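You operate a simulated robot arm through the tools that you are given. There is no shell and no other tool. Be economical: measure what you need, move in short steps, check, and stop when the job is done.

Carry out the task below with a simulated robot arm. There is one attempt and no reset: what you move stays moved.

Task
Tick HOLD on the card for lot 34 and file it in the card box.
Fine: one dot with the marker, in that box alone; marker back in its holder, lid shut, other cards unmarked, where they lie.

It is judged by the outcome, as a careful person would: the job done as asked, and still so three seconds after it is handed in. It fails if anything else is knocked over, pushed out of place, dropped, spilled or broken.

Robot
A 6-joint arm with a two-finger parallel gripper, fixed in place. Base frame: the origin is at the foot of the arm, x ahead of it, y to its left, z up; the work surface is at about z = 800. Readings come in mm, degrees, newtons and seconds.
With the tool pointing down near the work surface it reaches from about 260 to 680 mm from the base axis. Its first joint turns from -66.0 to 66.0 degrees. Payload 2.9 kg.
Tool frame: the origin (TCP) lies between the finger pads and is the grasp point; the fingertips stand 30 mm ahead of it; z points along the fingers, y is the line along which they close. The gripper opens to 110 mm. The fingers are 20 mm wide and 10 mm thick; the gripper's body (48 by 112 mm) begins 55 mm behind the TCP.
Orientation is told as [roll, pitch, yaw] about the base's x, y, z axes, in that order, counted from this pose: with the fingers straight down and closing along the base's y, the tool's x points along the base's -x, its y along +y and its z along -z.

Tools
- The arm moves only by the tool jog_arm. Its argument "deltas" is text: rows parted by semicolons, each of 7 numbers parted by spaces: the opening in per cent of the stroke, from 0 (shut) to 100 (fully open), then the shift along the tool's x, y, z in units of 500 mm (1.0 is 500 mm), then the turn, a rotation vector about the tool's x, y, z in units of 120 degrees (1.0 is 120 degrees). In form: claw x y z ax ay az; .... A call has 1 to 20 rows; each row is the pose to reach, as a shift and turn from the pose commanded when the call began, along the tool's axes at that moment. A call with a number of a shift or a turn outside -1 to 1 is refused whole. Each row takes 0.2 s and may step no farther than 50 mm and 8.6 degrees from the row before; otherwise, or with a gripper value out of range, the whole call is refused. Where a pose cannot be reached the arm comes as near as it can. A force on the tool above 40 N (or 10 N above the force at the start of the call, whichever is more), or a blocked arm, ends the call early, and 0.2 s more pass. Each finger travels about 108 mm/s and halts on what it meets, pressing with about 35 N; the grip force reading is that of the motor and also rises with nothing between the fingers. The clock runs only during rows and for 0.2 s after the last one: add rows that repeat a pose to give the fingers time. The reply holds the time, the measured pose of the TCP, the force on the tool along the base axes, the opening and the grip force, in the units named above and with some noise.
- Cameras (640 x 400 px; columns grow to the right, rows downward): "scene" is fixed at [81.4, 444.3, 1400.4]; the picture's right is [-0.81, -0.59, 0.00], its down [-0.29, 0.40, -0.87] and it looks along [0.51, -0.70, -0.49] (base axes); focal length 333 px, centre (320, 200). "wrist" rides on the gripper at [-36, 0, -57] in the tool frame; the picture's right is [0.00, -1.00, 0.00], its down [0.97, 0.00, -0.24] and it looks along [0.24, 0.00, 0.97] (tool axes); focal length 218 px, centre (320, 200).
- capture(camera): a new picture of that camera. No time passes.
- probe_pixels(camera, pixels): for up to 12 pixels [column, row] of the newest picture of that camera ("zoom" is the newest enlarged one), the place [x, y, z] in the base frame of the surface seen there, good to about 2 mm, but the place of the scene camera against the robot may be out by one fixed shift of up to 25 mm in any direction. No time passes.
- zoom(camera, box): a new picture of the part [left, top, right, bottom] of that camera's present view, enlarged. No time passes.
- close_job(): hands the job in; it is judged then, once.

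Work in short steps. Measure before you move; look again where a grasp or a placing could have gone wrong, and mend it. You have 80 turns and 34 pictures in all, those below and enlarged ones among them. Open the gripper and draw the arm clear of the work before you hand the job in, unless the task says otherwise; then end with one line.

The tools are called after "Call:" as name(argument=value, ...) on one line, values as JSON. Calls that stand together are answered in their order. jog_arm: Moves the arm, as the interface text tells. Its arguments: {"type":"object","properties":{"deltas":{"type":"string"}},"required":["deltas"]} The other tools are called the same way: capture (camera) takes a picture; probe_pixels (camera, pixels) gives the place of the surface under pixels of a picture; zoom (camera, box) takes an enlarged picture of a part of a camera's view; close_job () hands the job in.

At the start:

```text
t: 0.0
eef_pos: [380.0, -262.3, 1143.5]
orientation: [0.0, 0.0, -0.1]
wrist_force: [-0.6, 0.1, 0.2]
gripper_width: 110.0
grip_force: 0.0
```

scene: 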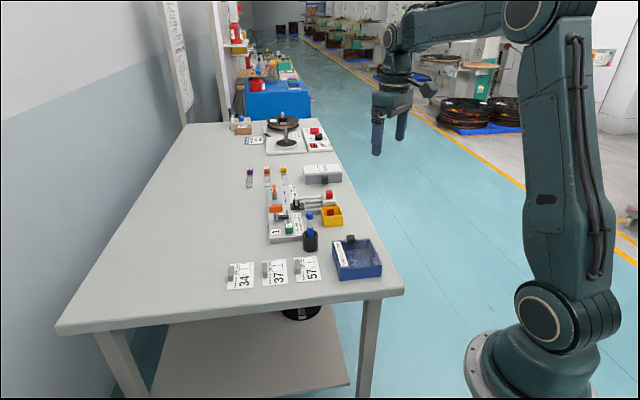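
wrist: 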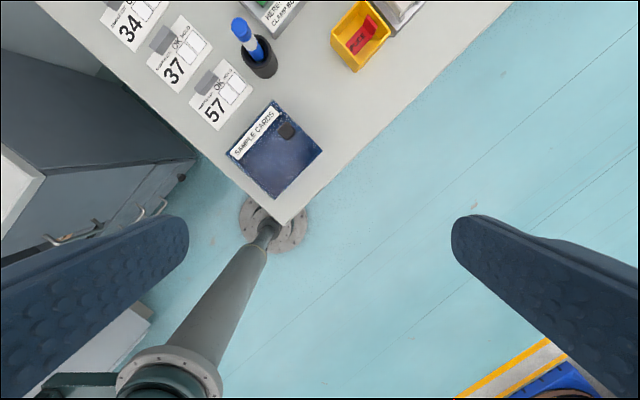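

I see cards 34, 37, 57 at scene (240,275), (274,272), (306,268), the marker in its holder near (310,232) and the box at (356,258). I zoom in on both views to get details.

Call:
zoom(camera="scene", box=[210, 190, 400, 310])

Call:
zoom(camera="wrist", box=[80, 0, 400, 200])

```text
3.33 times, centred on (305, 250) of scene
```

zoom: 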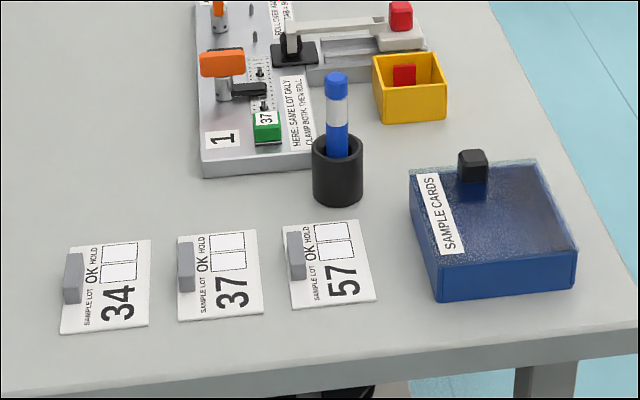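

```text
2.00 times, centred on (240, 100) of wrist
```

zoom: 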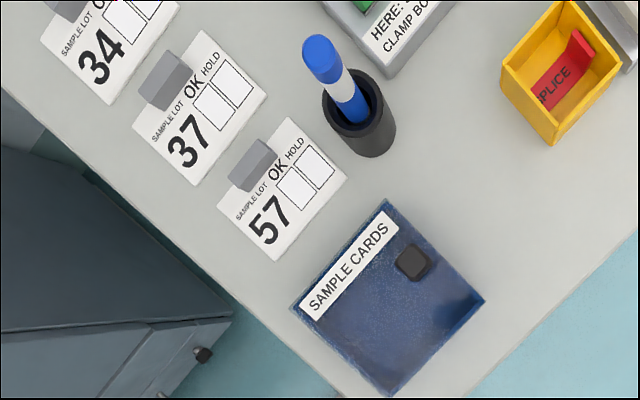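

HOLD is the second box, further from the big number, and each card has a grey tab. I probe the key points from the wrist zoom, which carries no fixed shift.

Call:
probe_pixels(camera="zoom", pixels=[[412, 262], [387, 202], [484, 302], [388, 394], [294, 306], [320, 50], [355, 100], [232, 85], [314, 171], [252, 165], [165, 80], [360, 145]])

Call:
probe_pixels(camera="wrist", pixels=[[142, 10], [152, 15], [122, 48], [127, 27], [112, 3], [206, 130], [181, 82], [162, 40], [239, 24], [260, 55], [240, 60], [268, 78]])

Call:
probe_pixels(camera="scene", pixels=[[232, 272], [351, 239], [310, 214], [248, 266], [266, 269], [299, 265], [335, 240], [376, 239], [382, 275], [341, 278], [301, 243], [319, 241]])

```text
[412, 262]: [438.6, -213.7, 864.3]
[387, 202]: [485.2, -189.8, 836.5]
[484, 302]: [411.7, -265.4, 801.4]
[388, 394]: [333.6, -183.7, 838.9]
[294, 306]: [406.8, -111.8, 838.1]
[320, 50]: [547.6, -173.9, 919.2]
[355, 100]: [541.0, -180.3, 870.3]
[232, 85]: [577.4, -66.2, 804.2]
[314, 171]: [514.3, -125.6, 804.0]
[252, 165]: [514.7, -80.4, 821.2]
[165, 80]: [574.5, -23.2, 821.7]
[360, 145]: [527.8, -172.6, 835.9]
```

```text
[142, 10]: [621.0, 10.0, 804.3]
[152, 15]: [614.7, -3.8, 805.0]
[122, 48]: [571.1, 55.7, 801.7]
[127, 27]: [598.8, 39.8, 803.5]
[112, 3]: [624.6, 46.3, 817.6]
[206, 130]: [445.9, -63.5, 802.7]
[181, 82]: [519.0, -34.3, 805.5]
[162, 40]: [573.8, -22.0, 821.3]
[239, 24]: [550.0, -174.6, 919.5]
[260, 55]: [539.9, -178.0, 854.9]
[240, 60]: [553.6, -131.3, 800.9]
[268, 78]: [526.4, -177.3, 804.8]
```

```text
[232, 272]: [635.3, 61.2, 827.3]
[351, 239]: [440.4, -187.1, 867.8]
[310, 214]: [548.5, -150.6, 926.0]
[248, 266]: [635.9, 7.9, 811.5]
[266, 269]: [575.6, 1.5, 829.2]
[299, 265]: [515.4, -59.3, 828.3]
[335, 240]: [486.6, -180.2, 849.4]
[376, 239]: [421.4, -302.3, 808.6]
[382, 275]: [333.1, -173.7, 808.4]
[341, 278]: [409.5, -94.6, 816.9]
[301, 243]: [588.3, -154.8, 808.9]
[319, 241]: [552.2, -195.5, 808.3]
```

The cards and box lie turned about 44° (row direction u≈(0.72,0.69)), knob at (439,-214,864), marker top (548,-174,920). I turn the tool -46.3° yaw and go above the middle for a close look.

Call:
jog_arm(deltas="100 -0.03 0.0473 0.0477 0 0 0.0643; 100 -0.06 0.0947 0.0953 0 0 0.1286; 100 -0.09 0.142 0.143 0 0 0.1929; 100 -0.12 0.1893 0.1907 0 0 0.2572; 100 -0.15 0.2367 0.2383 0 0 0.3215; 100 -0.18 0.284 0.286 0 0 0.3858; 100 -0.18 0.284 0.286 0 0 0.3858")

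Call:
capture(camera="wrist")

```text
t: 1.6
eef_pos: [471.4, -121.3, 1001.4]
orientation: [0.1, 0.1, -46.4]
wrist_force: [-0.4, 0.1, -0.3]
gripper_width: 110.1
grip_force: 0.1
```

```text
29 pictures are left
```

wrist: 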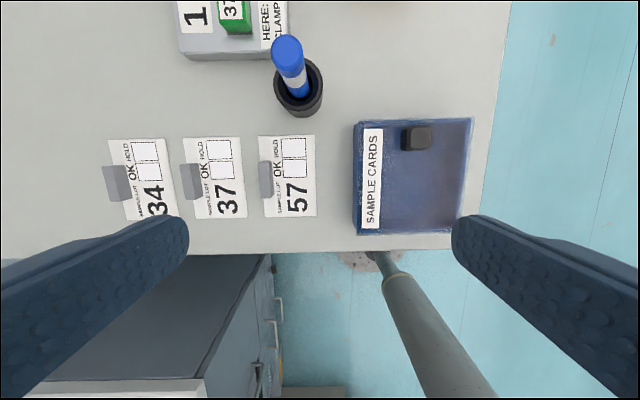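

The view is now aligned with cards and box. I enlarge the cards and the box to find the details of tabs, hinge and HOLD squares.

Call:
zoom(camera="wrist", box=[330, 90, 490, 250])

Call:
zoom(camera="wrist", box=[90, 110, 250, 230])

Call:
probe_pixels(camera="zoom", pixels=[[219, 158], [217, 195], [80, 270], [130, 210], [60, 290], [100, 295], [160, 300], [70, 230], [380, 120], [286, 120], [530, 155], [410, 290]])

Call:
probe_pixels(camera="wrist", pixels=[[355, 123], [470, 120], [462, 232], [358, 235], [417, 137], [293, 165], [293, 147], [265, 180], [288, 45], [300, 95], [318, 85], [276, 90]])

```text
2.50 times, centred on (410, 170) of wrist
```

zoom: 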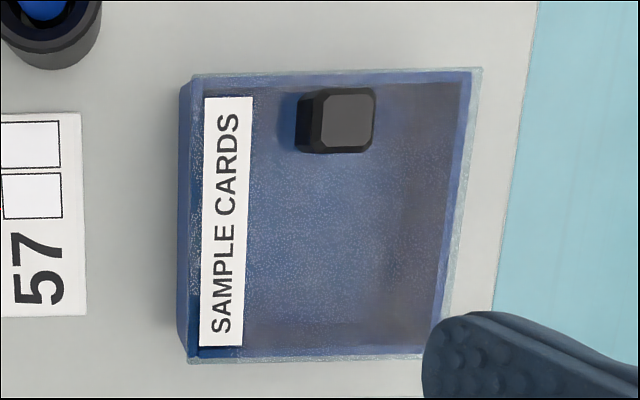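

```text
3.33 times, centred on (170, 170) of wrist
```

zoom: 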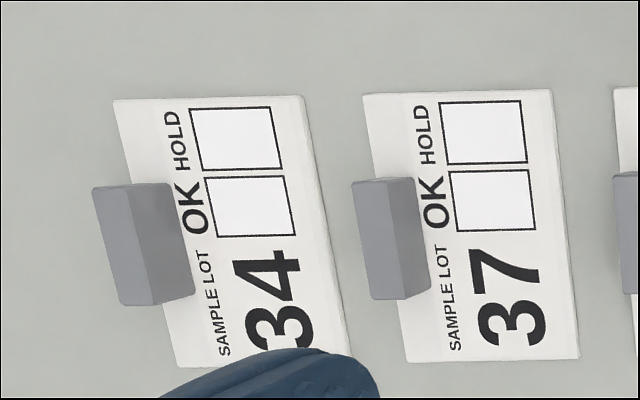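

```text
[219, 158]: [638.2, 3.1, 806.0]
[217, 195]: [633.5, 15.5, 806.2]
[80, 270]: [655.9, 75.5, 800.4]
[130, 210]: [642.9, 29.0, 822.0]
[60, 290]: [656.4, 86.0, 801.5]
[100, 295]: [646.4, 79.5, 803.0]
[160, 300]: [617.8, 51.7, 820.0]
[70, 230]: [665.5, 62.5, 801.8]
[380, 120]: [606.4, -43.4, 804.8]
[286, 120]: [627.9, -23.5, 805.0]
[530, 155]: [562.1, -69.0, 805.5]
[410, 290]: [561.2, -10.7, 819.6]
```

```text
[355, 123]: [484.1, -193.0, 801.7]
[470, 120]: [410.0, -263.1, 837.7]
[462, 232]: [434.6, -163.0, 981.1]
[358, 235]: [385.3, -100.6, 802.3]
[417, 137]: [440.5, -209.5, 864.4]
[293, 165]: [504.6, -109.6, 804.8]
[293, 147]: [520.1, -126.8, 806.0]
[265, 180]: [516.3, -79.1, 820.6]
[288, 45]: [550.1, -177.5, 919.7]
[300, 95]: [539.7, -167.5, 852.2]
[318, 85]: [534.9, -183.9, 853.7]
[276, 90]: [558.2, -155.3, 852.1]
```

I need exact HOLD-square and tab corners of card 34, then a closer look at the marker.

Call:
probe_pixels(camera="zoom", pixels=[[238, 139], [192, 111], [270, 108], [284, 167], [206, 170], [250, 206], [96, 190], [130, 188], [158, 302], [125, 300], [302, 98], [117, 102]])

Call:
zoom(camera="wrist", box=[250, 20, 350, 130])

Call:
probe_pixels(camera="zoom", pixels=[[240, 90], [200, 110], [290, 110], [270, 190], [300, 190], [240, 190], [315, 150], [405, 230], [180, 250], [300, 345], [290, 260], [240, 60]])

```text
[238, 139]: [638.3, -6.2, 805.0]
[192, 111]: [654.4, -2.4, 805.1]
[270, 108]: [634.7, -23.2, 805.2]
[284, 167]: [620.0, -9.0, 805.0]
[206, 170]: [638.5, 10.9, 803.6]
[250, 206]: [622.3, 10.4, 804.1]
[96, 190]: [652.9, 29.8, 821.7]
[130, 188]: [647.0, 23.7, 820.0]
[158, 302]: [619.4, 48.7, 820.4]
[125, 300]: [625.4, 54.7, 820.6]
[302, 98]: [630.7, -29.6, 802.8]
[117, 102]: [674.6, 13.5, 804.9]
```

```text
3.64 times, centred on (300, 75) of wrist
```

zoom: 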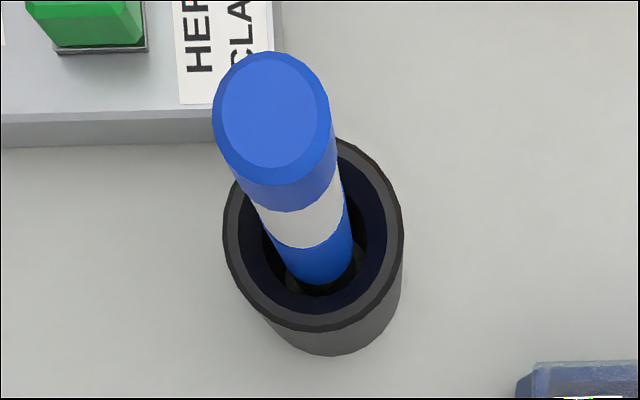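

```text
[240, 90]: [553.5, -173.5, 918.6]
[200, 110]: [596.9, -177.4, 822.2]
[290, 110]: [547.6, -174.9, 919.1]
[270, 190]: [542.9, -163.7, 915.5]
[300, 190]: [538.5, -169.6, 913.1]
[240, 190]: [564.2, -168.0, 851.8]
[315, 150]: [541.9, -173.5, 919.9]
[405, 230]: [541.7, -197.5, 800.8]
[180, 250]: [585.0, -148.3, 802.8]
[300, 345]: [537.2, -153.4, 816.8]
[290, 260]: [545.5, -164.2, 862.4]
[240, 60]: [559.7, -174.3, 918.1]
```

HOLD centre of lot 34 is about (637,-6,805); the marker stands upright at about (546,-172), top z 919, holder rim 852. I move over the marker with fingers half open, staying above it.

Call:
jog_arm(deltas="45 -0.0592 0.0127 0 0 0 0; 45 -0.1184 0.0254 0 0 0 0; 45 -0.1776 0.0381 0 0 0 0; 45 -0.1776 0.0381 0.05 0 0 0; 45 -0.1776 0.0381 0.05 0 0 0")

Call:
capture(camera="wrist")

```text
t: 2.8
eef_pos: [546.0, -173.0, 972.8]
orientation: [0.0, 0.0, -46.3]
wrist_force: [-0.6, -0.1, 0.0]
gripper_width: 49.7
grip_force: 0.1
```

```text
25 pictures are left
```

wrist: 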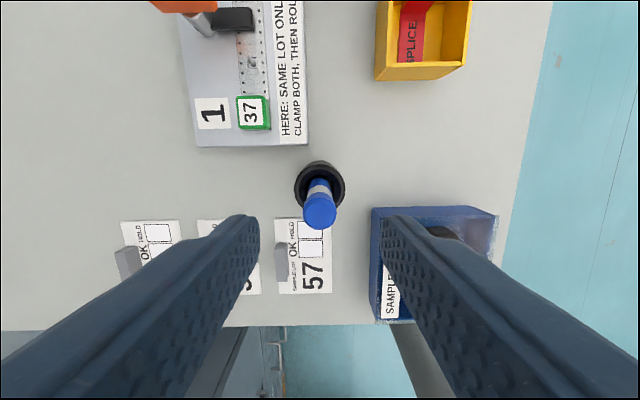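

Marker top at (320,213) is centred between the fingers within 2 mm. I go down to z≈891 (fingertips 9 mm above the rim) and close.

Call:
jog_arm(deltas="45 -0.002 0 0.06 0 0 0; 45 -0.003 0 0.12 0 0 0; 45 -0.003 0 0.164 0 0 0; 45 -0.003 0 0.164 0 0 0; 0 -0.003 0 0.164 0 0 0; 0 -0.003 0 0.164 0 0 0; 0 -0.003 0 0.164 0 0 0")

```text
t: 4.4
eef_pos: [548.1, -174.2, 892.7]
orientation: [0.0, 0.0, -46.3]
wrist_force: [-0.5, -0.1, 0.3]
gripper_width: 17.1
grip_force: 35.0
```

Gripped at 17 mm. I lift straight up 100 mm and look from the scene camera.

Call:
jog_arm(deltas="0 0 0 -0.03 0 0 0; 0 0 0 -0.08 0 0 0; 0 0 0 -0.14 0 0 0; 0 0 0 -0.2 0 0 0; 0 0 0 -0.2 0 0 0")

Call:
zoom(camera="scene", box=[210, 140, 400, 300])

```text
t: 5.6
eef_pos: [546.0, -173.6, 993.6]
orientation: [0.0, 0.0, -46.4]
wrist_force: [-0.5, -0.9, -0.4]
gripper_width: 16.8
grip_force: 34.9
```

```text
2.50 times, centred on (305, 220) of scene
```

zoom: 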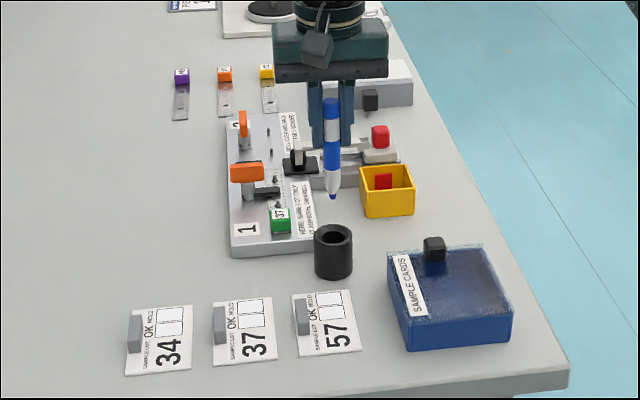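

The marker is out with a bare nib at zoom (333,197). I probe its tip and top to get its length.

Call:
probe_pixels(camera="zoom", pixels=[[333, 197], [333, 194], [333, 185], [331, 102], [331, 135], [332, 170], [333, 165], [333, 228]])

```text
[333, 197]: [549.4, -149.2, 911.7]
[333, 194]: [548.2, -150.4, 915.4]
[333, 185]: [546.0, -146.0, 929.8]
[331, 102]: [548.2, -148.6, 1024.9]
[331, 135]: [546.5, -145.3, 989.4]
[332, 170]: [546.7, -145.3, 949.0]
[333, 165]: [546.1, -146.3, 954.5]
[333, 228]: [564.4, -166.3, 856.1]
```

The nib is about 88 mm below the TCP. I carry it above the HOLD square of card 34 at (637,-6) and lower part-way.

Call:
jog_arm(deltas="0 0.0232 0.0726 0 0 0 0; 0 0.0463 0.1452 0 0 0 0; 0 0.0695 0.2178 0 0 0 0; 0 0.0926 0.2904 0 0 0 0; 0 0.1158 0.363 0 0 0 0; 0 0.1158 0.363 0.07 0 0 0; 0 0.1158 0.363 0.14 0 0 0; 0 0.1158 0.363 0.14 0 0 0")

Call:
zoom(camera="wrist", box=[240, 140, 400, 260])

Call:
zoom(camera="scene", box=[200, 220, 290, 300])

```text
t: 7.4
eef_pos: [636.7, -6.2, 922.6]
orientation: [0.0, 0.0, -46.3]
wrist_force: [-0.4, 0.0, 0.4]
gripper_width: 17.0
grip_force: 34.8
```

```text
3.33 times, centred on (320, 200) of wrist
```

zoom: 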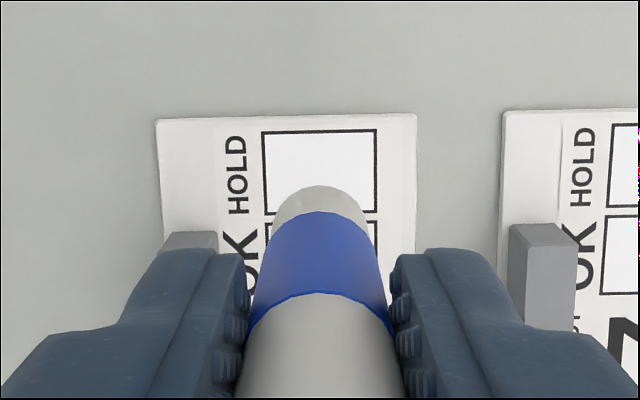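

```text
5.00 times, centred on (245, 260) of scene
```

zoom: 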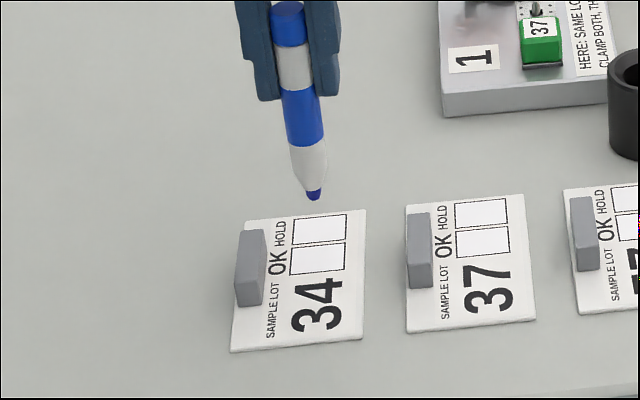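

The pen is lined up with the HOLD square (zoom centre (320,172)) in both axes; about 29 mm remain. I lower 25 mm, then creep.

Call:
jog_arm(deltas="0 0 0 0.03 0 0 0; 0 0 0 0.05 0 0 0; 0 0 0 0.05 0 0 0")

Call:
zoom(camera="scene", box=[230, 245, 275, 285])

```text
t: 8.2
eef_pos: [638.8, -3.8, 896.8]
orientation: [0.0, 0.1, -46.4]
wrist_force: [-0.7, 0.3, 2.5]
gripper_width: 17.0
grip_force: 34.8
```

```text
10.00 times, centred on (252, 265) of scene
```

zoom: 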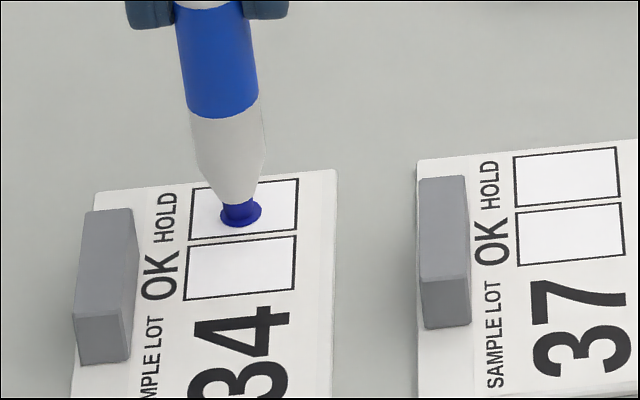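

The force rose to 2.5 N and a dot of ink shows around the nib at (240,215): contact made. I lift straight up.

Call:
jog_arm(deltas="0 0 0 -0.03 0 0 0; 0 0 0 -0.09 0 0 0; 0 0 0 -0.15 0 0 0; 0 0 0 -0.195 0 0 0; 0 0 0 -0.195 0 0 0")

Call:
zoom(camera="scene", box=[230, 245, 275, 285])

```text
t: 9.4
eef_pos: [639.9, -6.3, 994.5]
orientation: [0.0, 0.0, -46.4]
wrist_force: [1.1, -0.1, -0.8]
gripper_width: 16.8
grip_force: 34.7
```

```text
10.00 times, centred on (252, 265) of scene
```

zoom: 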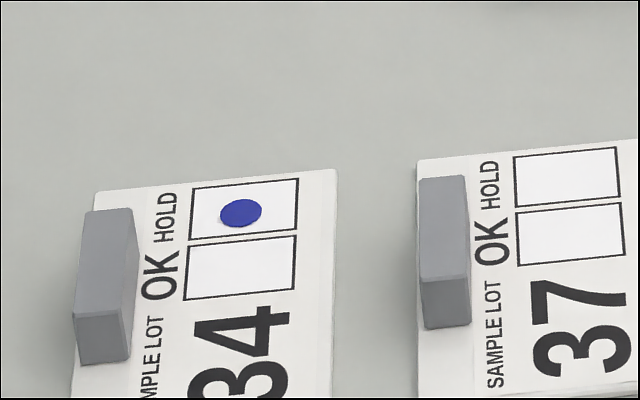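

One clean dot inside HOLD only. I carry the marker back over its holder by the exact reverse shift.

Call:
jog_arm(deltas="0 -0.0232 -0.0726 0 0 0 0; 0 -0.0463 -0.1452 0 0 0 0; 0 -0.0695 -0.2178 0 0 0 0; 0 -0.0926 -0.2904 0 0 0 0; 0 -0.1158 -0.363 0 0 0 0; 0 -0.1158 -0.363 0 0 0 0; 0 -0.1158 -0.363 0.06 0 0 0; 0 -0.1158 -0.363 0.06 0 0 0")

Call:
zoom(camera="scene", box=[270, 160, 350, 260])

Call:
capture(camera="wrist")

```text
t: 11.2
eef_pos: [547.4, -173.4, 963.8]
orientation: [0.0, 0.0, -46.3]
wrist_force: [0.5, 0.8, 0.0]
gripper_width: 16.7
grip_force: 35.2
```

```text
4.00 times, centred on (310, 210) of scene
```

zoom: 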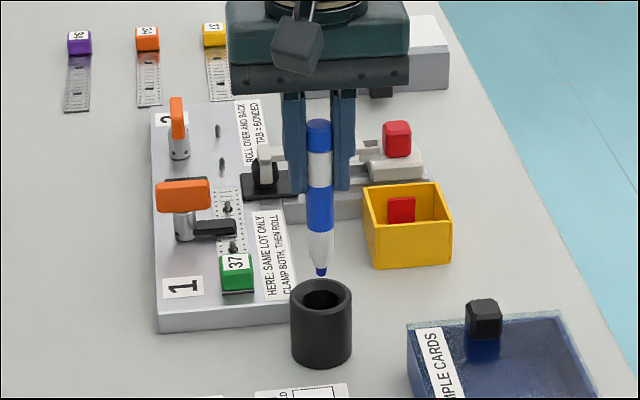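

```text
18 pictures are left
```

wrist: 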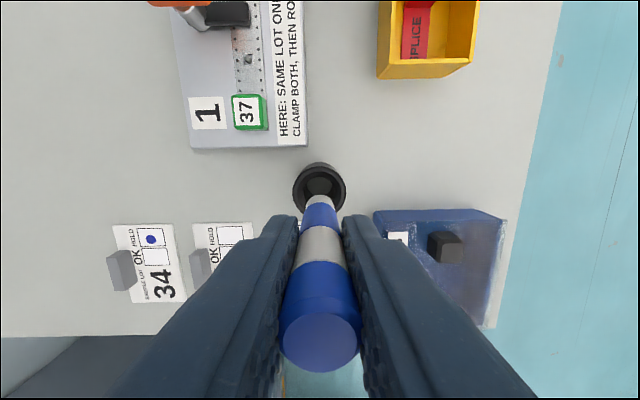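

The nib is right over the holder mouth. I lower to the original height and release, opening only part-way.

Call:
jog_arm(deltas="0 0 0 0.04 0 0 0; 0 0 0 0.08 0 0 0; 0 0 0 0.115 0 0 0; 0 0 0 0.132 0 0 0; 0 0 0 0.132 0 0 0; 45 0 0 0.132 0 0 0; 45 0 0 0.132 0 0 0; 45 0 0 0.132 0 0 0")

```text
t: 13.0
eef_pos: [547.7, -171.8, 900.1]
orientation: [0.0, 0.0, -46.3]
wrist_force: [0.9, -0.2, 0.9]
gripper_width: 49.4
grip_force: 0.1
```

Released a few millimetres above seat; I rise clear and look at the marker.

Call:
jog_arm(deltas="45 0 0 -0.06 0 0 0; 45 0 0 -0.14 0 0 0; 45 0 0 -0.2 0 0 0; 45 0 0 -0.2 0 0 0")

Call:
zoom(camera="scene", box=[270, 200, 400, 300])

```text
t: 14.0
eef_pos: [546.2, -172.1, 999.9]
orientation: [0.0, -0.1, -46.3]
wrist_force: [1.0, 0.7, 0.3]
gripper_width: 48.9
grip_force: 0.1
```

```text
4.00 times, centred on (335, 250) of scene
```

zoom: 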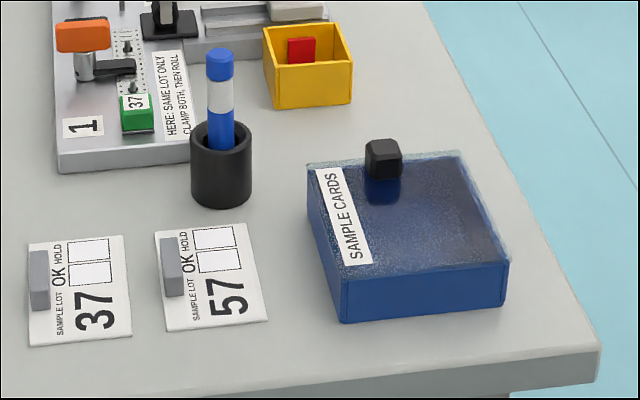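

The marker is back upright in its holder. Now I move over the lid knob at about (439.5,-211.5) and hover for alignment.

Call:
jog_arm(deltas="45 0.0303 -0.0695 0 0 0 0; 45 0.0607 -0.1389 0 0 0 0; 45 0.091 -0.2084 0 0 0 0; 45 0.091 -0.2084 0.08 0 0 0; 45 0.091 -0.2084 0.16 0 0 0; 45 0.091 -0.2084 0.16 0 0 0")

Call:
capture(camera="wrist")

Call:
probe_pixels(camera="wrist", pixels=[[320, 215], [320, 230], [305, 222], [335, 222], [320, 160], [290, 175]])

```text
t: 15.4
eef_pos: [441.4, -212.3, 920.0]
orientation: [0.0, 0.0, -46.3]
wrist_force: [0.0, 0.2, -1.0]
gripper_width: 49.4
grip_force: 0.0
```

```text
16 pictures are left
```

wrist: 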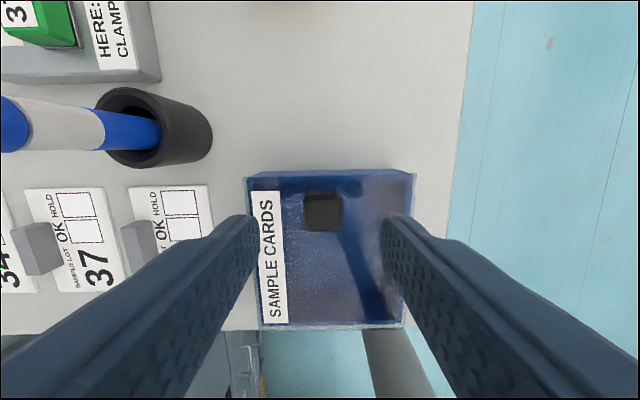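

```text
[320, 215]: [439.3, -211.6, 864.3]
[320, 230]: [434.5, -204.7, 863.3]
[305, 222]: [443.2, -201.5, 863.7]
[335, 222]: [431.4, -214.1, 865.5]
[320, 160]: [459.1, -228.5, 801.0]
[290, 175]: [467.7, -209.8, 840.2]
```

The knob top is at (323,212), centred within 2 mm. I descend 44 mm (fingertips ~6 mm above the lid) and grip it.

Call:
jog_arm(deltas="45 -0.003 -0.003 0.044 0 0 0; 45 -0.003 -0.003 0.075 0 0 0; 45 -0.003 -0.003 0.088 0 0 0; 45 -0.003 -0.003 0.088 0 0 0; 0 -0.003 -0.003 0.088 0 0 0; 0 -0.003 -0.003 0.088 0 0 0; 0 -0.003 -0.003 0.088 0 0 0")

```text
t: 17.0
eef_pos: [440.3, -213.1, 874.6]
orientation: [0.0, -0.1, -46.2]
wrist_force: [0.1, -0.9, -3.0]
gripper_width: 21.6
grip_force: 45.6
```

Knob gripped (21.6 mm). I test a hinge at the near edge (about 96 mm from knob) by moving along a 12° arc and check the forces and view.

Call:
jog_arm(deltas="0 0.0018 0 -0.0098 0 0 0; 0 0.0056 0 -0.0198 0 -0.0125 0; 0 0.009 0 -0.0297 0 -0.0188 0; 0 0.0132 0 -0.0392 0 -0.025 0; 0 0.0132 0 -0.0392 0 -0.025 0")

Call:
zoom(camera="scene", box=[290, 180, 420, 300])

```text
t: 17.4
eef_pos: [439.5, -213.6, 876.1]
orientation: [0.1, 0.0, -46.2]
wrist_force: [4.0, -4.7, -6.6]
gripper_width: 21.8
grip_force: 44.8
stopped in row 2: the force on the tool passed its limit (the readings are from after the stop); the commanded pose is now the measured one
```

```text
3.33 times, centred on (355, 240) of scene
```

zoom: 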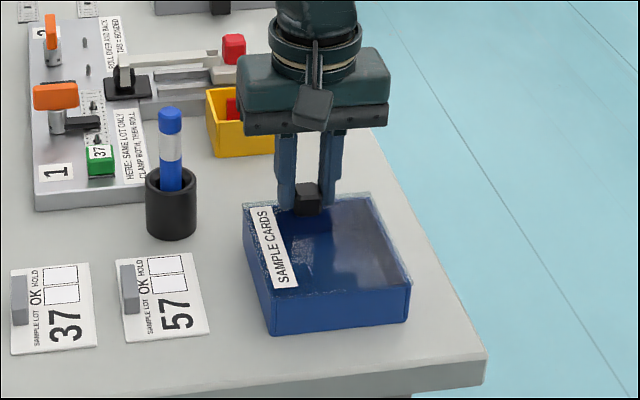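

The lift met more than 40 N almost at once, so the lid does not simply swing up there. I look closely at the lid's edges before trying anything else.

Call:
zoom(camera="scene", box=[330, 232, 390, 284])

```text
7.69 times, centred on (360, 258) of scene
```

zoom: 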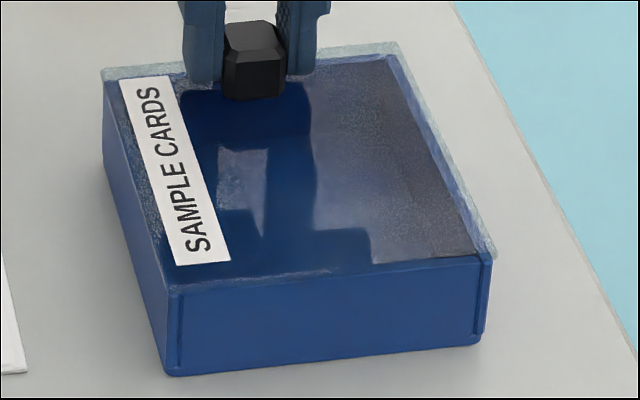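

The lid is a plate on the box rim with no visible hinge barrel. I probe compliance gently: first straight up in 0.7 mm steps.

Call:
jog_arm(deltas="0 0 0 -0.0014 0 0 0; 0 0 0 -0.0014 0 0 0; 0 0 0 -0.0028 0 0 0; 0 0 0 -0.0028 0 0 0")

```text
t: 18.3
eef_pos: [440.1, -212.9, 875.8]
orientation: [0.0, -0.2, -46.2]
wrist_force: [3.8, -5.5, -6.4]
gripper_width: 21.6
grip_force: 45.1
stopped in row 4: the force on the tool passed its limit (the readings are from after the stop); the commanded pose is now the measured one
```

Vertically it is rigid, which speaks for a sliding lid. I test a small pull along tool -x (away, +v).

Call:
jog_arm(deltas="0 -0.002 0 0 0 0 0; 0 -0.002 0 0 0 0 0; 0 -0.004 0 0 0 0 0; 0 -0.004 0 0 0 0 0")

```text
t: 19.3
eef_pos: [439.6, -212.3, 875.1]
orientation: [0.0, 0.2, -46.3]
wrist_force: [-0.1, 0.4, -8.5]
gripper_width: 22.2
grip_force: 45.0
```

No resistance sideways yet. I continue 8 mm in the same direction to see whether the lid follows.

Call:
jog_arm(deltas="0 -0.004 0 0 0 0 0; 0 -0.008 0 0 0 0 0; 0 -0.012 0 0 0 0 0; 0 -0.016 0 0 0 0 0; 0 -0.016 0 0 0 0 0")

```text
t: 20.5
eef_pos: [447.5, -220.6, 875.7]
orientation: [0.0, 0.2, -46.3]
wrist_force: [0.3, 1.8, -8.6]
gripper_width: 21.7
grip_force: 44.7
```

It moved with hardly any force. I check whether the lid or the whole box moved.

Call:
zoom(camera="scene", box=[330, 232, 390, 284])

```text
7.69 times, centred on (360, 258) of scene
```

zoom: 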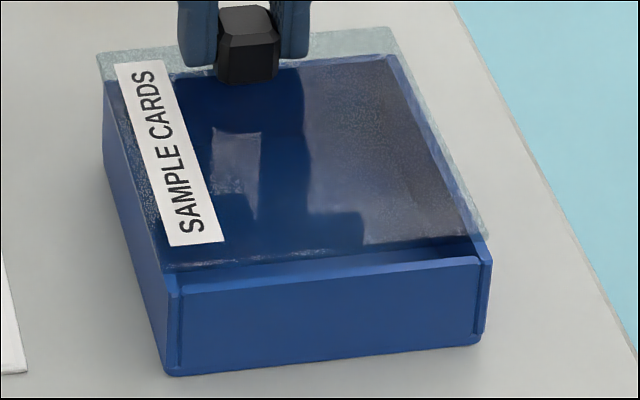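

The lid slides toward +v; the box stayed put. I slide it about 80 mm further in gentle steps; the path ahead is empty.

Call:
jog_arm(deltas="0 -0.016 0 0 0 0 0; 0 -0.032 0 0 0 0 0; 0 -0.048 0 0 0 0 0; 0 -0.064 0 0 0 0 0; 0 -0.08 0 0 0 0 0; 0 -0.096 0 0 0 0 0; 0 -0.112 0 0 0 0 0; 0 -0.128 0 0 0 0 0; 0 -0.144 0 0 0 0 0; 0 -0.16 0 0 0 0 0; 0 -0.16 0 0 0 0 0")

Call:
zoom(camera="scene", box=[320, 212, 400, 288])

```text
t: 22.9
eef_pos: [502.5, -275.9, 876.7]
orientation: [0.1, 0.0, -45.9]
wrist_force: [17.9, 16.8, -15.4]
gripper_width: 21.5
grip_force: 44.6
```

```text
5.26 times, centred on (360, 250) of scene
```

zoom: 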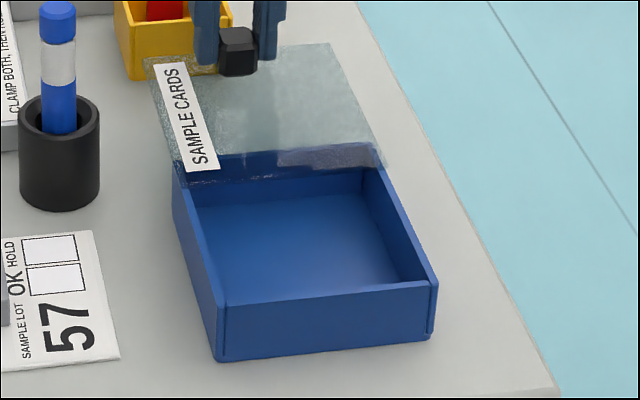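

The lid is open about 90 mm; the box did not move. There is ~24 N of side load along u, so I ease the tool +u and down slightly before releasing.

Call:
jog_arm(deltas="0 0 0.001 0.001 0 0 0; 0 0 0.002 0.002 0 0 0; 0 0 0.002 0.002 0 0 0")

```text
t: 23.7
eef_pos: [502.7, -275.8, 875.8]
orientation: [0.1, 0.0, -46.1]
wrist_force: [12.4, 14.1, 0.0]
gripper_width: 21.8
grip_force: 45.1
```

Easing works; I ease +u another 2.5 mm, then release and rise.

Call:
jog_arm(deltas="0 0 0.0025 0 0 0 0; 0 0 0.005 0 0 0 0; 0 0 0.005 0 0 0 0")

```text
t: 24.5
eef_pos: [502.3, -276.9, 875.7]
orientation: [-0.2, 0.0, -46.6]
wrist_force: [2.6, 2.4, 7.2]
gripper_width: 22.0
grip_force: 45.5
```

Load is nearly gone. I open the fingers part-way and rise.

Call:
jog_arm(deltas="40 0 0 0 0 0 0; 40 0 0 0 0 0 0; 40 0 0 0 0 0 0; 40 0 0 -0.06 0 0 0; 40 0 0 -0.14 0 0 0; 40 0 0 -0.22 0 0 0; 40 0 0 -0.22 0 0 0")

Call:
capture(camera="wrist")

```text
t: 26.1
eef_pos: [503.7, -274.8, 987.0]
orientation: [0.0, 0.1, -46.3]
wrist_force: [-0.1, -0.7, 0.5]
gripper_width: 43.7
grip_force: 0.0
```

```text
11 pictures are left
```

wrist: 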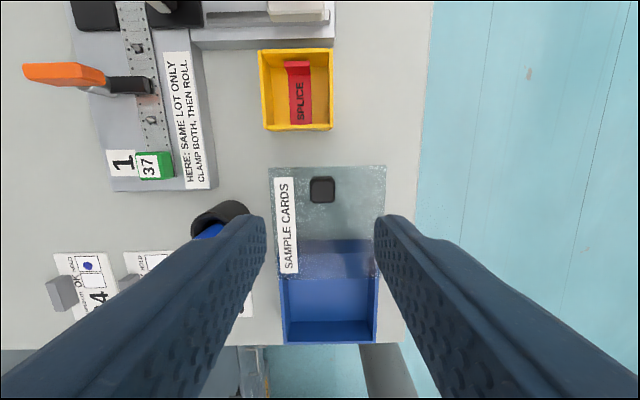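

Lid stays open, cantilevered in its guides. I measure the opening: lid's trailing edge at row ~278, walls around it, and the floor.

Call:
probe_pixels(camera="wrist", pixels=[[300, 275], [350, 275], [330, 300], [330, 342], [330, 336], [282, 310], [285, 315], [378, 300], [373, 300], [322, 188], [272, 170], [382, 170]])

```text
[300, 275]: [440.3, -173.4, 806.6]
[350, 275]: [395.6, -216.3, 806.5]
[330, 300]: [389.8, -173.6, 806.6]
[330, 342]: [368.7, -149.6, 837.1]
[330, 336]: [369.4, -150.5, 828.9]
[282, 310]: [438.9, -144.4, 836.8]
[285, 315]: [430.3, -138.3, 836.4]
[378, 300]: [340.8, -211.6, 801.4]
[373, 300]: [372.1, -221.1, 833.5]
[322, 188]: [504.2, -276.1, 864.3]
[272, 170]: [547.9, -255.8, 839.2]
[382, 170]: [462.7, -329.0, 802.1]
```

The opening along v is about 83 mm, while the card measures about 95 × 64 mm. I go back down on the knob and pull the lid about 9 mm more, keeping ~18 mm engaged.

Call:
jog_arm(deltas="40 0 0 0.08 0 0 0; 40 0 0 0.16 0 0 0; 40 0 0 0.22 0 0 0; 40 0 0 0.22 0 0 0; 0 0 0 0.22 0 0 0; 0 0 0 0.22 0 0 0; 0 0 0 0.22 0 0 0; 0 -0.009 0.0004 0.22 0 0 0; 0 -0.018 0.0008 0.22 0 0 0; 0 -0.018 0.0008 0.22 0 0 0")

```text
t: 28.3
eef_pos: [510.3, -284.3, 876.9]
orientation: [-0.1, -0.1, -46.5]
wrist_force: [-14.2, -12.7, 8.7]
gripper_width: 21.8
grip_force: 45.1
```

Pulled. Side load is about -19 N along u, so I ease back the other way, then release and rise.

Call:
jog_arm(deltas="0 0 -0.002 -0.0005 0 0 0; 0 0 -0.004 -0.001 0 0 0; 0 0 -0.004 -0.001 0 0 0")

```text
t: 29.1
eef_pos: [510.3, -282.8, 876.2]
orientation: [0.1, -0.2, -46.3]
wrist_force: [-8.4, -7.9, 12.0]
gripper_width: 21.7
grip_force: 45.1
```

Call:
jog_arm(deltas="0 0 -0.002 -0.001 0 0 0; 0 0 -0.003 -0.001 0 0 0; 40 0 -0.003 -0.001 0 0 0; 40 0 -0.003 -0.001 0 0 0; 40 0 -0.003 -0.001 0 0 0; 40 0 -0.003 -0.06 0 0 0; 40 0 -0.003 -0.14 0 0 0; 40 0 -0.003 -0.22 0 0 0; 40 0 -0.003 -0.22 0 0 0")

Call:
capture(camera="wrist")

```text
t: 31.1
eef_pos: [507.6, -283.5, 986.1]
orientation: [0.1, 0.0, -46.2]
wrist_force: [-0.1, 0.2, 0.1]
gripper_width: 43.8
grip_force: 0.0
```

```text
10 pictures are left
```

wrist: 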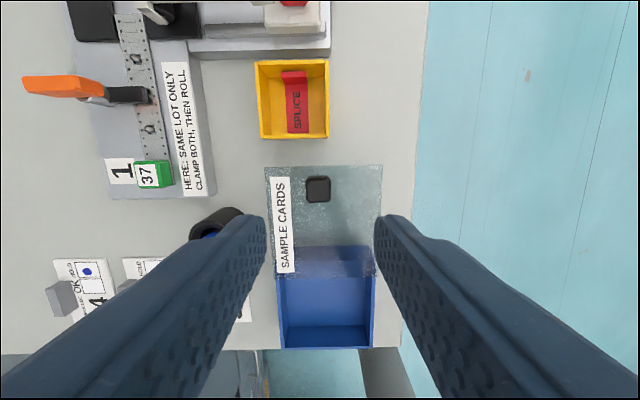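

Opening is now about 90 mm. I travel over to the tab of card 34 (about (636,39), top z 821) at safe height and look.

Call:
jog_arm(deltas="30 0.0361 0.07865 0 0 0 0; 30 0.0722 0.1573 0 0 0 0; 30 0.1083 0.236 0 0 0 0; 30 0.1444 0.3146 0 0 0 0; 30 0.1805 0.3933 0 0 0 0; 30 0.2166 0.4719 0 0 0 0; 30 0.2527 0.5506 0 0 0 0; 30 0.2888 0.6292 0 0 0 0; 30 0.2888 0.6292 0.09 0 0 0; 30 0.2888 0.6292 0.18 0 0 0; 30 0.2888 0.6292 0.18 0 0 0")

Call:
capture(camera="wrist")

```text
t: 33.5
eef_pos: [635.1, 37.3, 897.4]
orientation: [0.1, 0.0, -46.2]
wrist_force: [0.2, -0.2, 0.0]
gripper_width: 32.9
grip_force: 0.1
```

```text
9 pictures are left
```

wrist: 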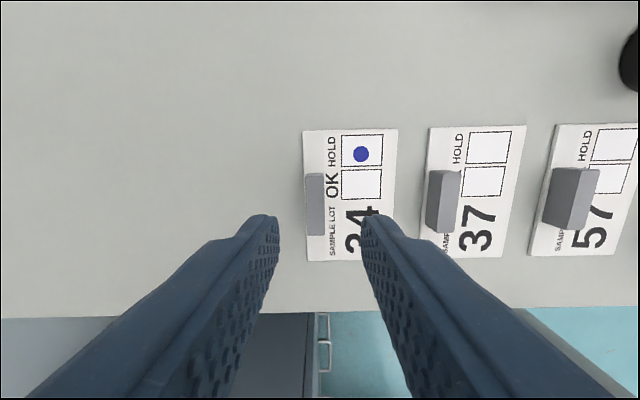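

Tab centre at (315,204) means it is ~3 mm to +u of my centre; card is well aligned, dot in HOLD. I correct, go down to z≈838 and grip the tab.

Call:
jog_arm(deltas="30 0 0.003 0.05 0 0 0; 30 0 0.006 0.09 0 0 0; 30 0 0.006 0.112 0 0 0; 30 0 0.006 0.118 0 0 0; 30 0 0.006 0.118 0 0 0; 0 0 0.006 0.118 0 0 0; 0 0 0.006 0.118 0 0 0; 0 0 0.006 0.118 0 0 0")

```text
t: 35.3
eef_pos: [638.9, 38.8, 837.3]
orientation: [0.0, 0.0, -46.2]
wrist_force: [0.6, -0.5, -0.3]
gripper_width: 10.5
grip_force: 34.8
```

Tab gripped (10.5 mm). I lift straight up 140 mm, slowly at first, and check the card.

Call:
jog_arm(deltas="0 0 0 -0.01 0 0 0; 0 0 0 -0.05 0 0 0; 0 0 0 -0.12 0 0 0; 0 0 0 -0.2 0 0 0; 0 0 0 -0.28 0 0 0; 0 0 0 -0.28 0 0 0")

Call:
capture(camera="wrist")

```text
t: 36.7
eef_pos: [639.1, 40.8, 977.3]
orientation: [-0.1, 0.0, -46.3]
wrist_force: [-0.1, 0.2, -0.4]
gripper_width: 10.5
grip_force: 35.2
```

```text
8 pictures are left
```

wrist: 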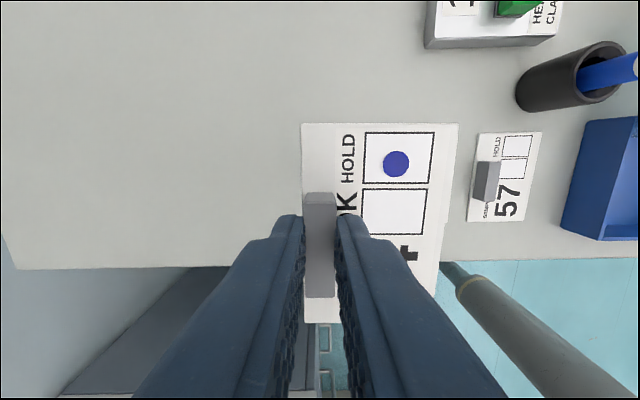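

The card is firmly held and level with the dot in HOLD. I carry it over the box opening and tilt it 20° (+v end down) to slip its end under the lid edge.

Call:
jog_arm(deltas="0 -0.0018 -0.0763 0 0 0 0; 0 -0.0035 -0.1527 0 0 0 0; 0 -0.0053 -0.229 0 0 0 0; 0 -0.007 -0.3053 0 0 0 0; 0 -0.0088 -0.3816 0 0 0 0; 0 -0.0105 -0.458 0 0 0 0; 0 -0.0123 -0.5343 0 0 0 0; 0 -0.014 -0.6106 0 0 0 0; 0 -0.014 -0.6106 0 0 0.0556 0; 0 -0.014 -0.6106 0.02 0 0.1111 0; 0 -0.014 -0.6106 0.05 0 0.1667 0; 0 -0.014 -0.6106 0.074 0 0.1667 0; 0 -0.014 -0.6106 0.074 0 0.1667 0")

Call:
capture(camera="wrist")

Call:
zoom(camera="scene", box=[310, 190, 410, 290])

```text
t: 39.5
eef_pos: [421.8, -176.7, 939.0]
orientation: [0.0, 20.0, -46.3]
wrist_force: [-0.1, 0.5, 0.2]
gripper_width: 10.5
grip_force: 34.7
```

```text
7 pictures are left
```

wrist: 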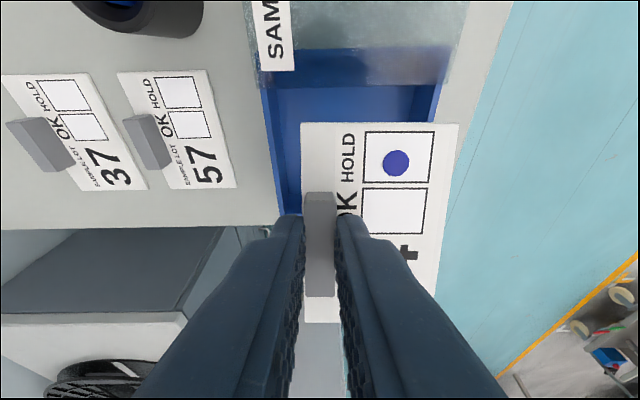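

```text
4.00 times, centred on (360, 240) of scene
```

zoom: 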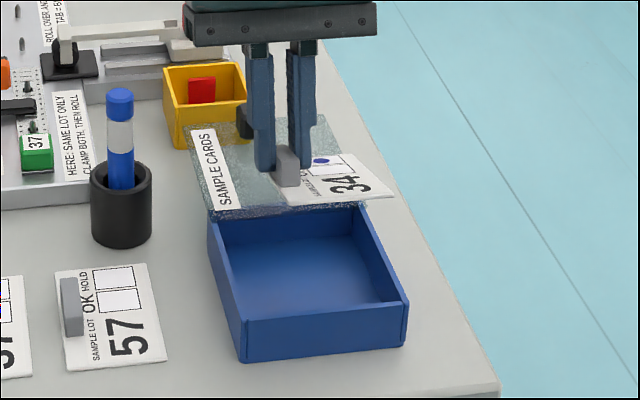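

Geometry checks: lid edge at v≈456, card's lead end at v≈450, side walls clear by >10 mm. I descend 77 mm straight into the opening keeping the tilt.

Call:
jog_arm(deltas="0 -0.0109 0 0.0288 0 0 0; 0 -0.0218 0 0.0576 0 0 0; 0 -0.0328 0 0.0864 0 0 0; 0 -0.0437 0 0.1152 0 0 0; 0 -0.0546 0 0.144 0 0 0; 0 -0.0546 0 0.144 0 0 0")

Call:
zoom(camera="scene", box=[320, 200, 400, 285])

```text
t: 40.9
eef_pos: [421.7, -176.5, 861.5]
orientation: [0.0, 20.1, -46.4]
wrist_force: [-0.4, -0.1, 0.5]
gripper_width: 10.7
grip_force: 35.2
```

```text
4.71 times, centred on (360, 242) of scene
```

zoom: 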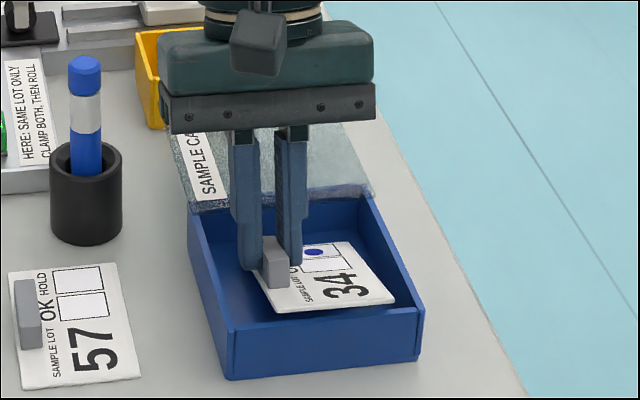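

The card is inside the opening without contact. Now I slide its lead end under the lid edge while levelling it, down to just above the floor.

Call:
jog_arm(deltas="0 -0.0113 0 -0.0005 0 -0.025 0; 0 -0.0175 0 0.0026 0 -0.05 0; 0 -0.0153 0 0.0087 0 -0.0792 0; 0 -0.0132 0 0.0148 0 -0.1083 0; 0 -0.011 0 0.0215 0 -0.1375 0; 0 -0.0087 0 0.0281 0 -0.1667 0; 0 -0.0101 0 0.0319 0 -0.1667 0; 0 -0.0101 0 0.0319 0 -0.1667 0")

Call:
zoom(camera="scene", box=[320, 200, 400, 285])

```text
t: 42.7
eef_pos: [421.8, -176.4, 846.5]
orientation: [0.1, 0.0, -46.3]
wrist_force: [0.1, -0.2, 0.0]
gripper_width: 10.5
grip_force: 34.7
```

```text
4.71 times, centred on (360, 242) of scene
```

zoom: 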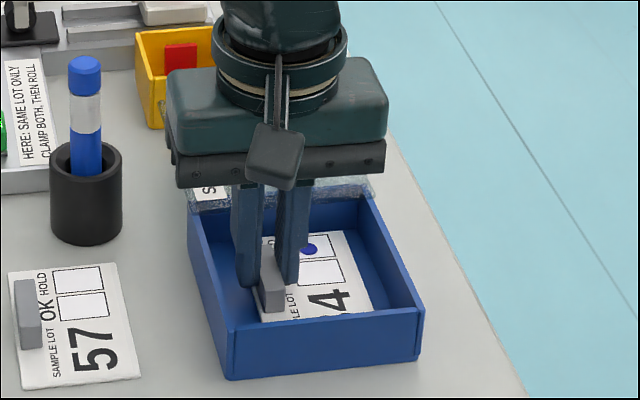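

Card lies level inside, no contact force. I lower 1 mm more, open to ~24 mm and rise straight out.

Call:
jog_arm(deltas="0 0 0 0.0024 0 0 0; 0 0 0 0.0024 0 0 0; 22 0 0 0.0024 0 0 0; 22 0 0 0.0024 0 0 0; 22 0 0 0.0024 0 0 0; 22 0 0 -0.04 0 0 0; 22 0 0 -0.12 0 0 0; 22 0 0 -0.2 0 0 0; 22 0 0 -0.28 0 0 0; 22 0 0 -0.28 0 0 0")

Call:
capture(camera="wrist")

```text
t: 44.9
eef_pos: [424.2, -176.2, 986.2]
orientation: [0.0, -0.1, -46.3]
wrist_force: [0.6, -0.2, 0.3]
gripper_width: 24.3
grip_force: 0.1
```

```text
3 pictures are left
```

wrist: 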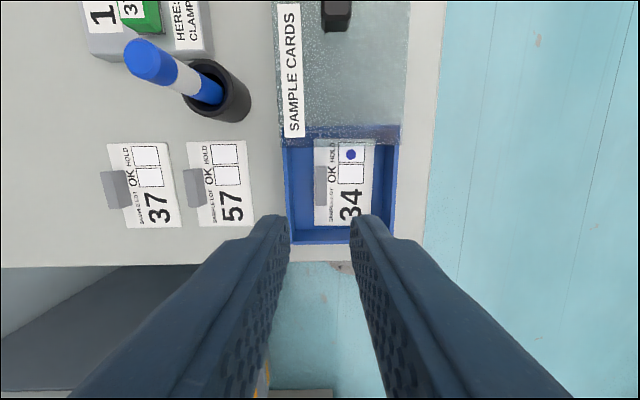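

Card 34 lies flat in the box with tab and walls clear; the others are untouched. I probe the knob's place for closing.

Call:
probe_pixels(camera="wrist", pixels=[[336, 4], [336, 10], [336, 16], [325, 10], [347, 10], [336, 27], [345, 150]])

```text
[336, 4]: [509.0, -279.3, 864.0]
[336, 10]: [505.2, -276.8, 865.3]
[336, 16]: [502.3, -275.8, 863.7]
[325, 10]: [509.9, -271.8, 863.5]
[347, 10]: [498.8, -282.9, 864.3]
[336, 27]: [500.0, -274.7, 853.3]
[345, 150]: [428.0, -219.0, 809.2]
```

Knob is at about (509.5,-282.5). I move above it with the gripper open 45 %, descend to z≈876 and grip.

Call:
jog_arm(deltas="45 -0.068 -0.005 0 0 0 0; 45 -0.136 -0.0103 0 0 0 0; 45 -0.205 -0.0155 0 0 0 0; 45 -0.273 -0.0206 0 0 0 0; 45 -0.273 -0.0206 0 0 0 0; 45 -0.273 -0.0206 0.08 0 0 0; 45 -0.273 -0.0206 0.16 0 0 0; 45 -0.273 -0.0206 0.2 0 0 0; 45 -0.273 -0.0206 0.22 0 0 0; 45 -0.273 -0.0206 0.22 0 0 0; 0 -0.273 -0.0206 0.22 0 0 0; 0 -0.273 -0.0206 0.22 0 0 0; 0 -0.273 -0.0206 0.22 0 0 0")

```text
t: 47.7
eef_pos: [508.5, -282.2, 876.5]
orientation: [0.0, 0.0, -46.2]
wrist_force: [-0.1, -0.5, -3.9]
gripper_width: 21.5
grip_force: 44.7
```

Knob gripped. I slide the lid back most of the way (85 mm) along its measured line.

Call:
jog_arm(deltas="0 0.017 -0.0003 0 0 0 0; 0 0.034 -0.0006 0 0 0 0; 0 0.051 -0.0009 0 0 0 0; 0 0.068 -0.0012 0 0 0 0; 0 0.085 -0.0015 0 0 0 0; 0 0.102 -0.0018 0 0 0 0; 0 0.119 -0.002 0 0 0 0; 0 0.136 -0.0023 0 0 0 0; 0 0.153 -0.0026 0 0 0 0; 0 0.17 -0.0029 0 0 0 0; 0 0.17 -0.0029 0 0 0 0")

```text
t: 50.1
eef_pos: [449.1, -223.8, 876.2]
orientation: [0.0, 0.0, -46.4]
wrist_force: [-2.7, -4.3, 8.8]
gripper_width: 21.8
grip_force: 44.8
```

Smooth. About 14 mm remain; I go on in small steps.

Call:
jog_arm(deltas="0 0.01 0 0 0 0 0; 0 0.018 0 0 0 0 0; 0 0.024 0 0 0 0 0; 0 0.028 0 0 0 0 0; 0 0.028 0 0 0 0 0")

```text
t: 51.3
eef_pos: [439.1, -212.9, 875.7]
orientation: [0.0, -0.1, -46.2]
wrist_force: [-3.3, -10.1, 11.2]
gripper_width: 21.8
grip_force: 44.8
```

Position matches the closed one and a +v reaction of ~5 N appears. I press 1.5 mm more to feel for the stop.

Call:
jog_arm(deltas="0 0.0015 0 0 0 0 0; 0 0.003 0 0 0 0 0; 0 0.003 0 0 0 0 0")

Call:
zoom(camera="scene", box=[330, 232, 390, 284])

```text
t: 52.1
eef_pos: [440.1, -212.9, 875.2]
orientation: [0.0, -0.1, -46.4]
wrist_force: [-1.3, -15.6, 13.2]
gripper_width: 21.9
grip_force: 44.7
```

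```text
7.69 times, centred on (360, 258) of scene
```

zoom: 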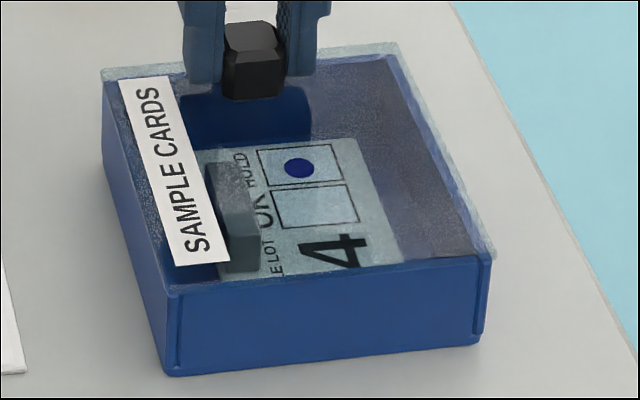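

The lid is at its stop, matching the first closed picture exactly. I ease the residual load, release and rise clear.

Call:
jog_arm(deltas="0 -0.001 -0.002 -0.0015 0 0 0; 0 -0.001 -0.003 -0.002 0 0 0; 45 -0.001 -0.003 -0.002 0 0 0; 45 -0.001 -0.003 -0.002 0 0 0; 45 -0.001 -0.003 -0.002 0 0 0; 45 -0.001 -0.003 -0.06 0 0 0; 45 -0.001 -0.003 -0.15 0 0 0; 45 -0.001 -0.003 -0.24 0 0 0; 100 -0.001 -0.003 -0.33 0 0 0; 100 -0.001 -0.003 -0.42 0 0 0; 100 -0.001 -0.003 -0.42 0 0 0")

Call:
capture(camera="scene")

```text
t: 54.5
eef_pos: [437.2, -213.6, 1086.4]
orientation: [0.0, 0.0, -46.3]
wrist_force: [0.0, 0.8, -1.4]
gripper_width: 110.0
grip_force: 0.1
```

```text
1 pictures are left
```

scene: 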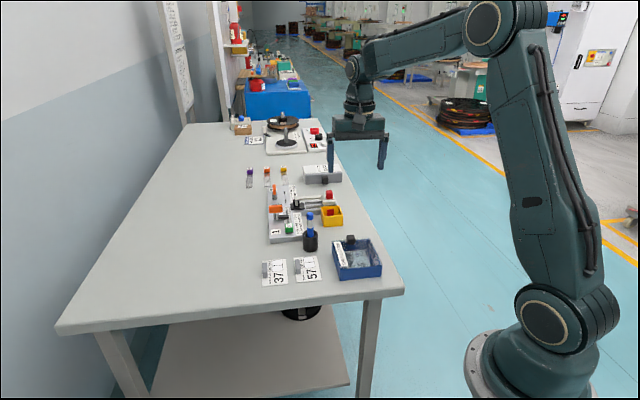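

The marker is in its holder, the lid is shut with card 34 inside, cards 37 and 57 are in place, and the arm is clear and open. I hand the job in.

Call:
close_job()

```text
The job is handed in.
```

I put one dot in HOLD on the lot 34 card and filed it in the card box with the lid shut. The marker is back in its holder, and the cards for lots 37 and 57 are unmarked and where they lay.
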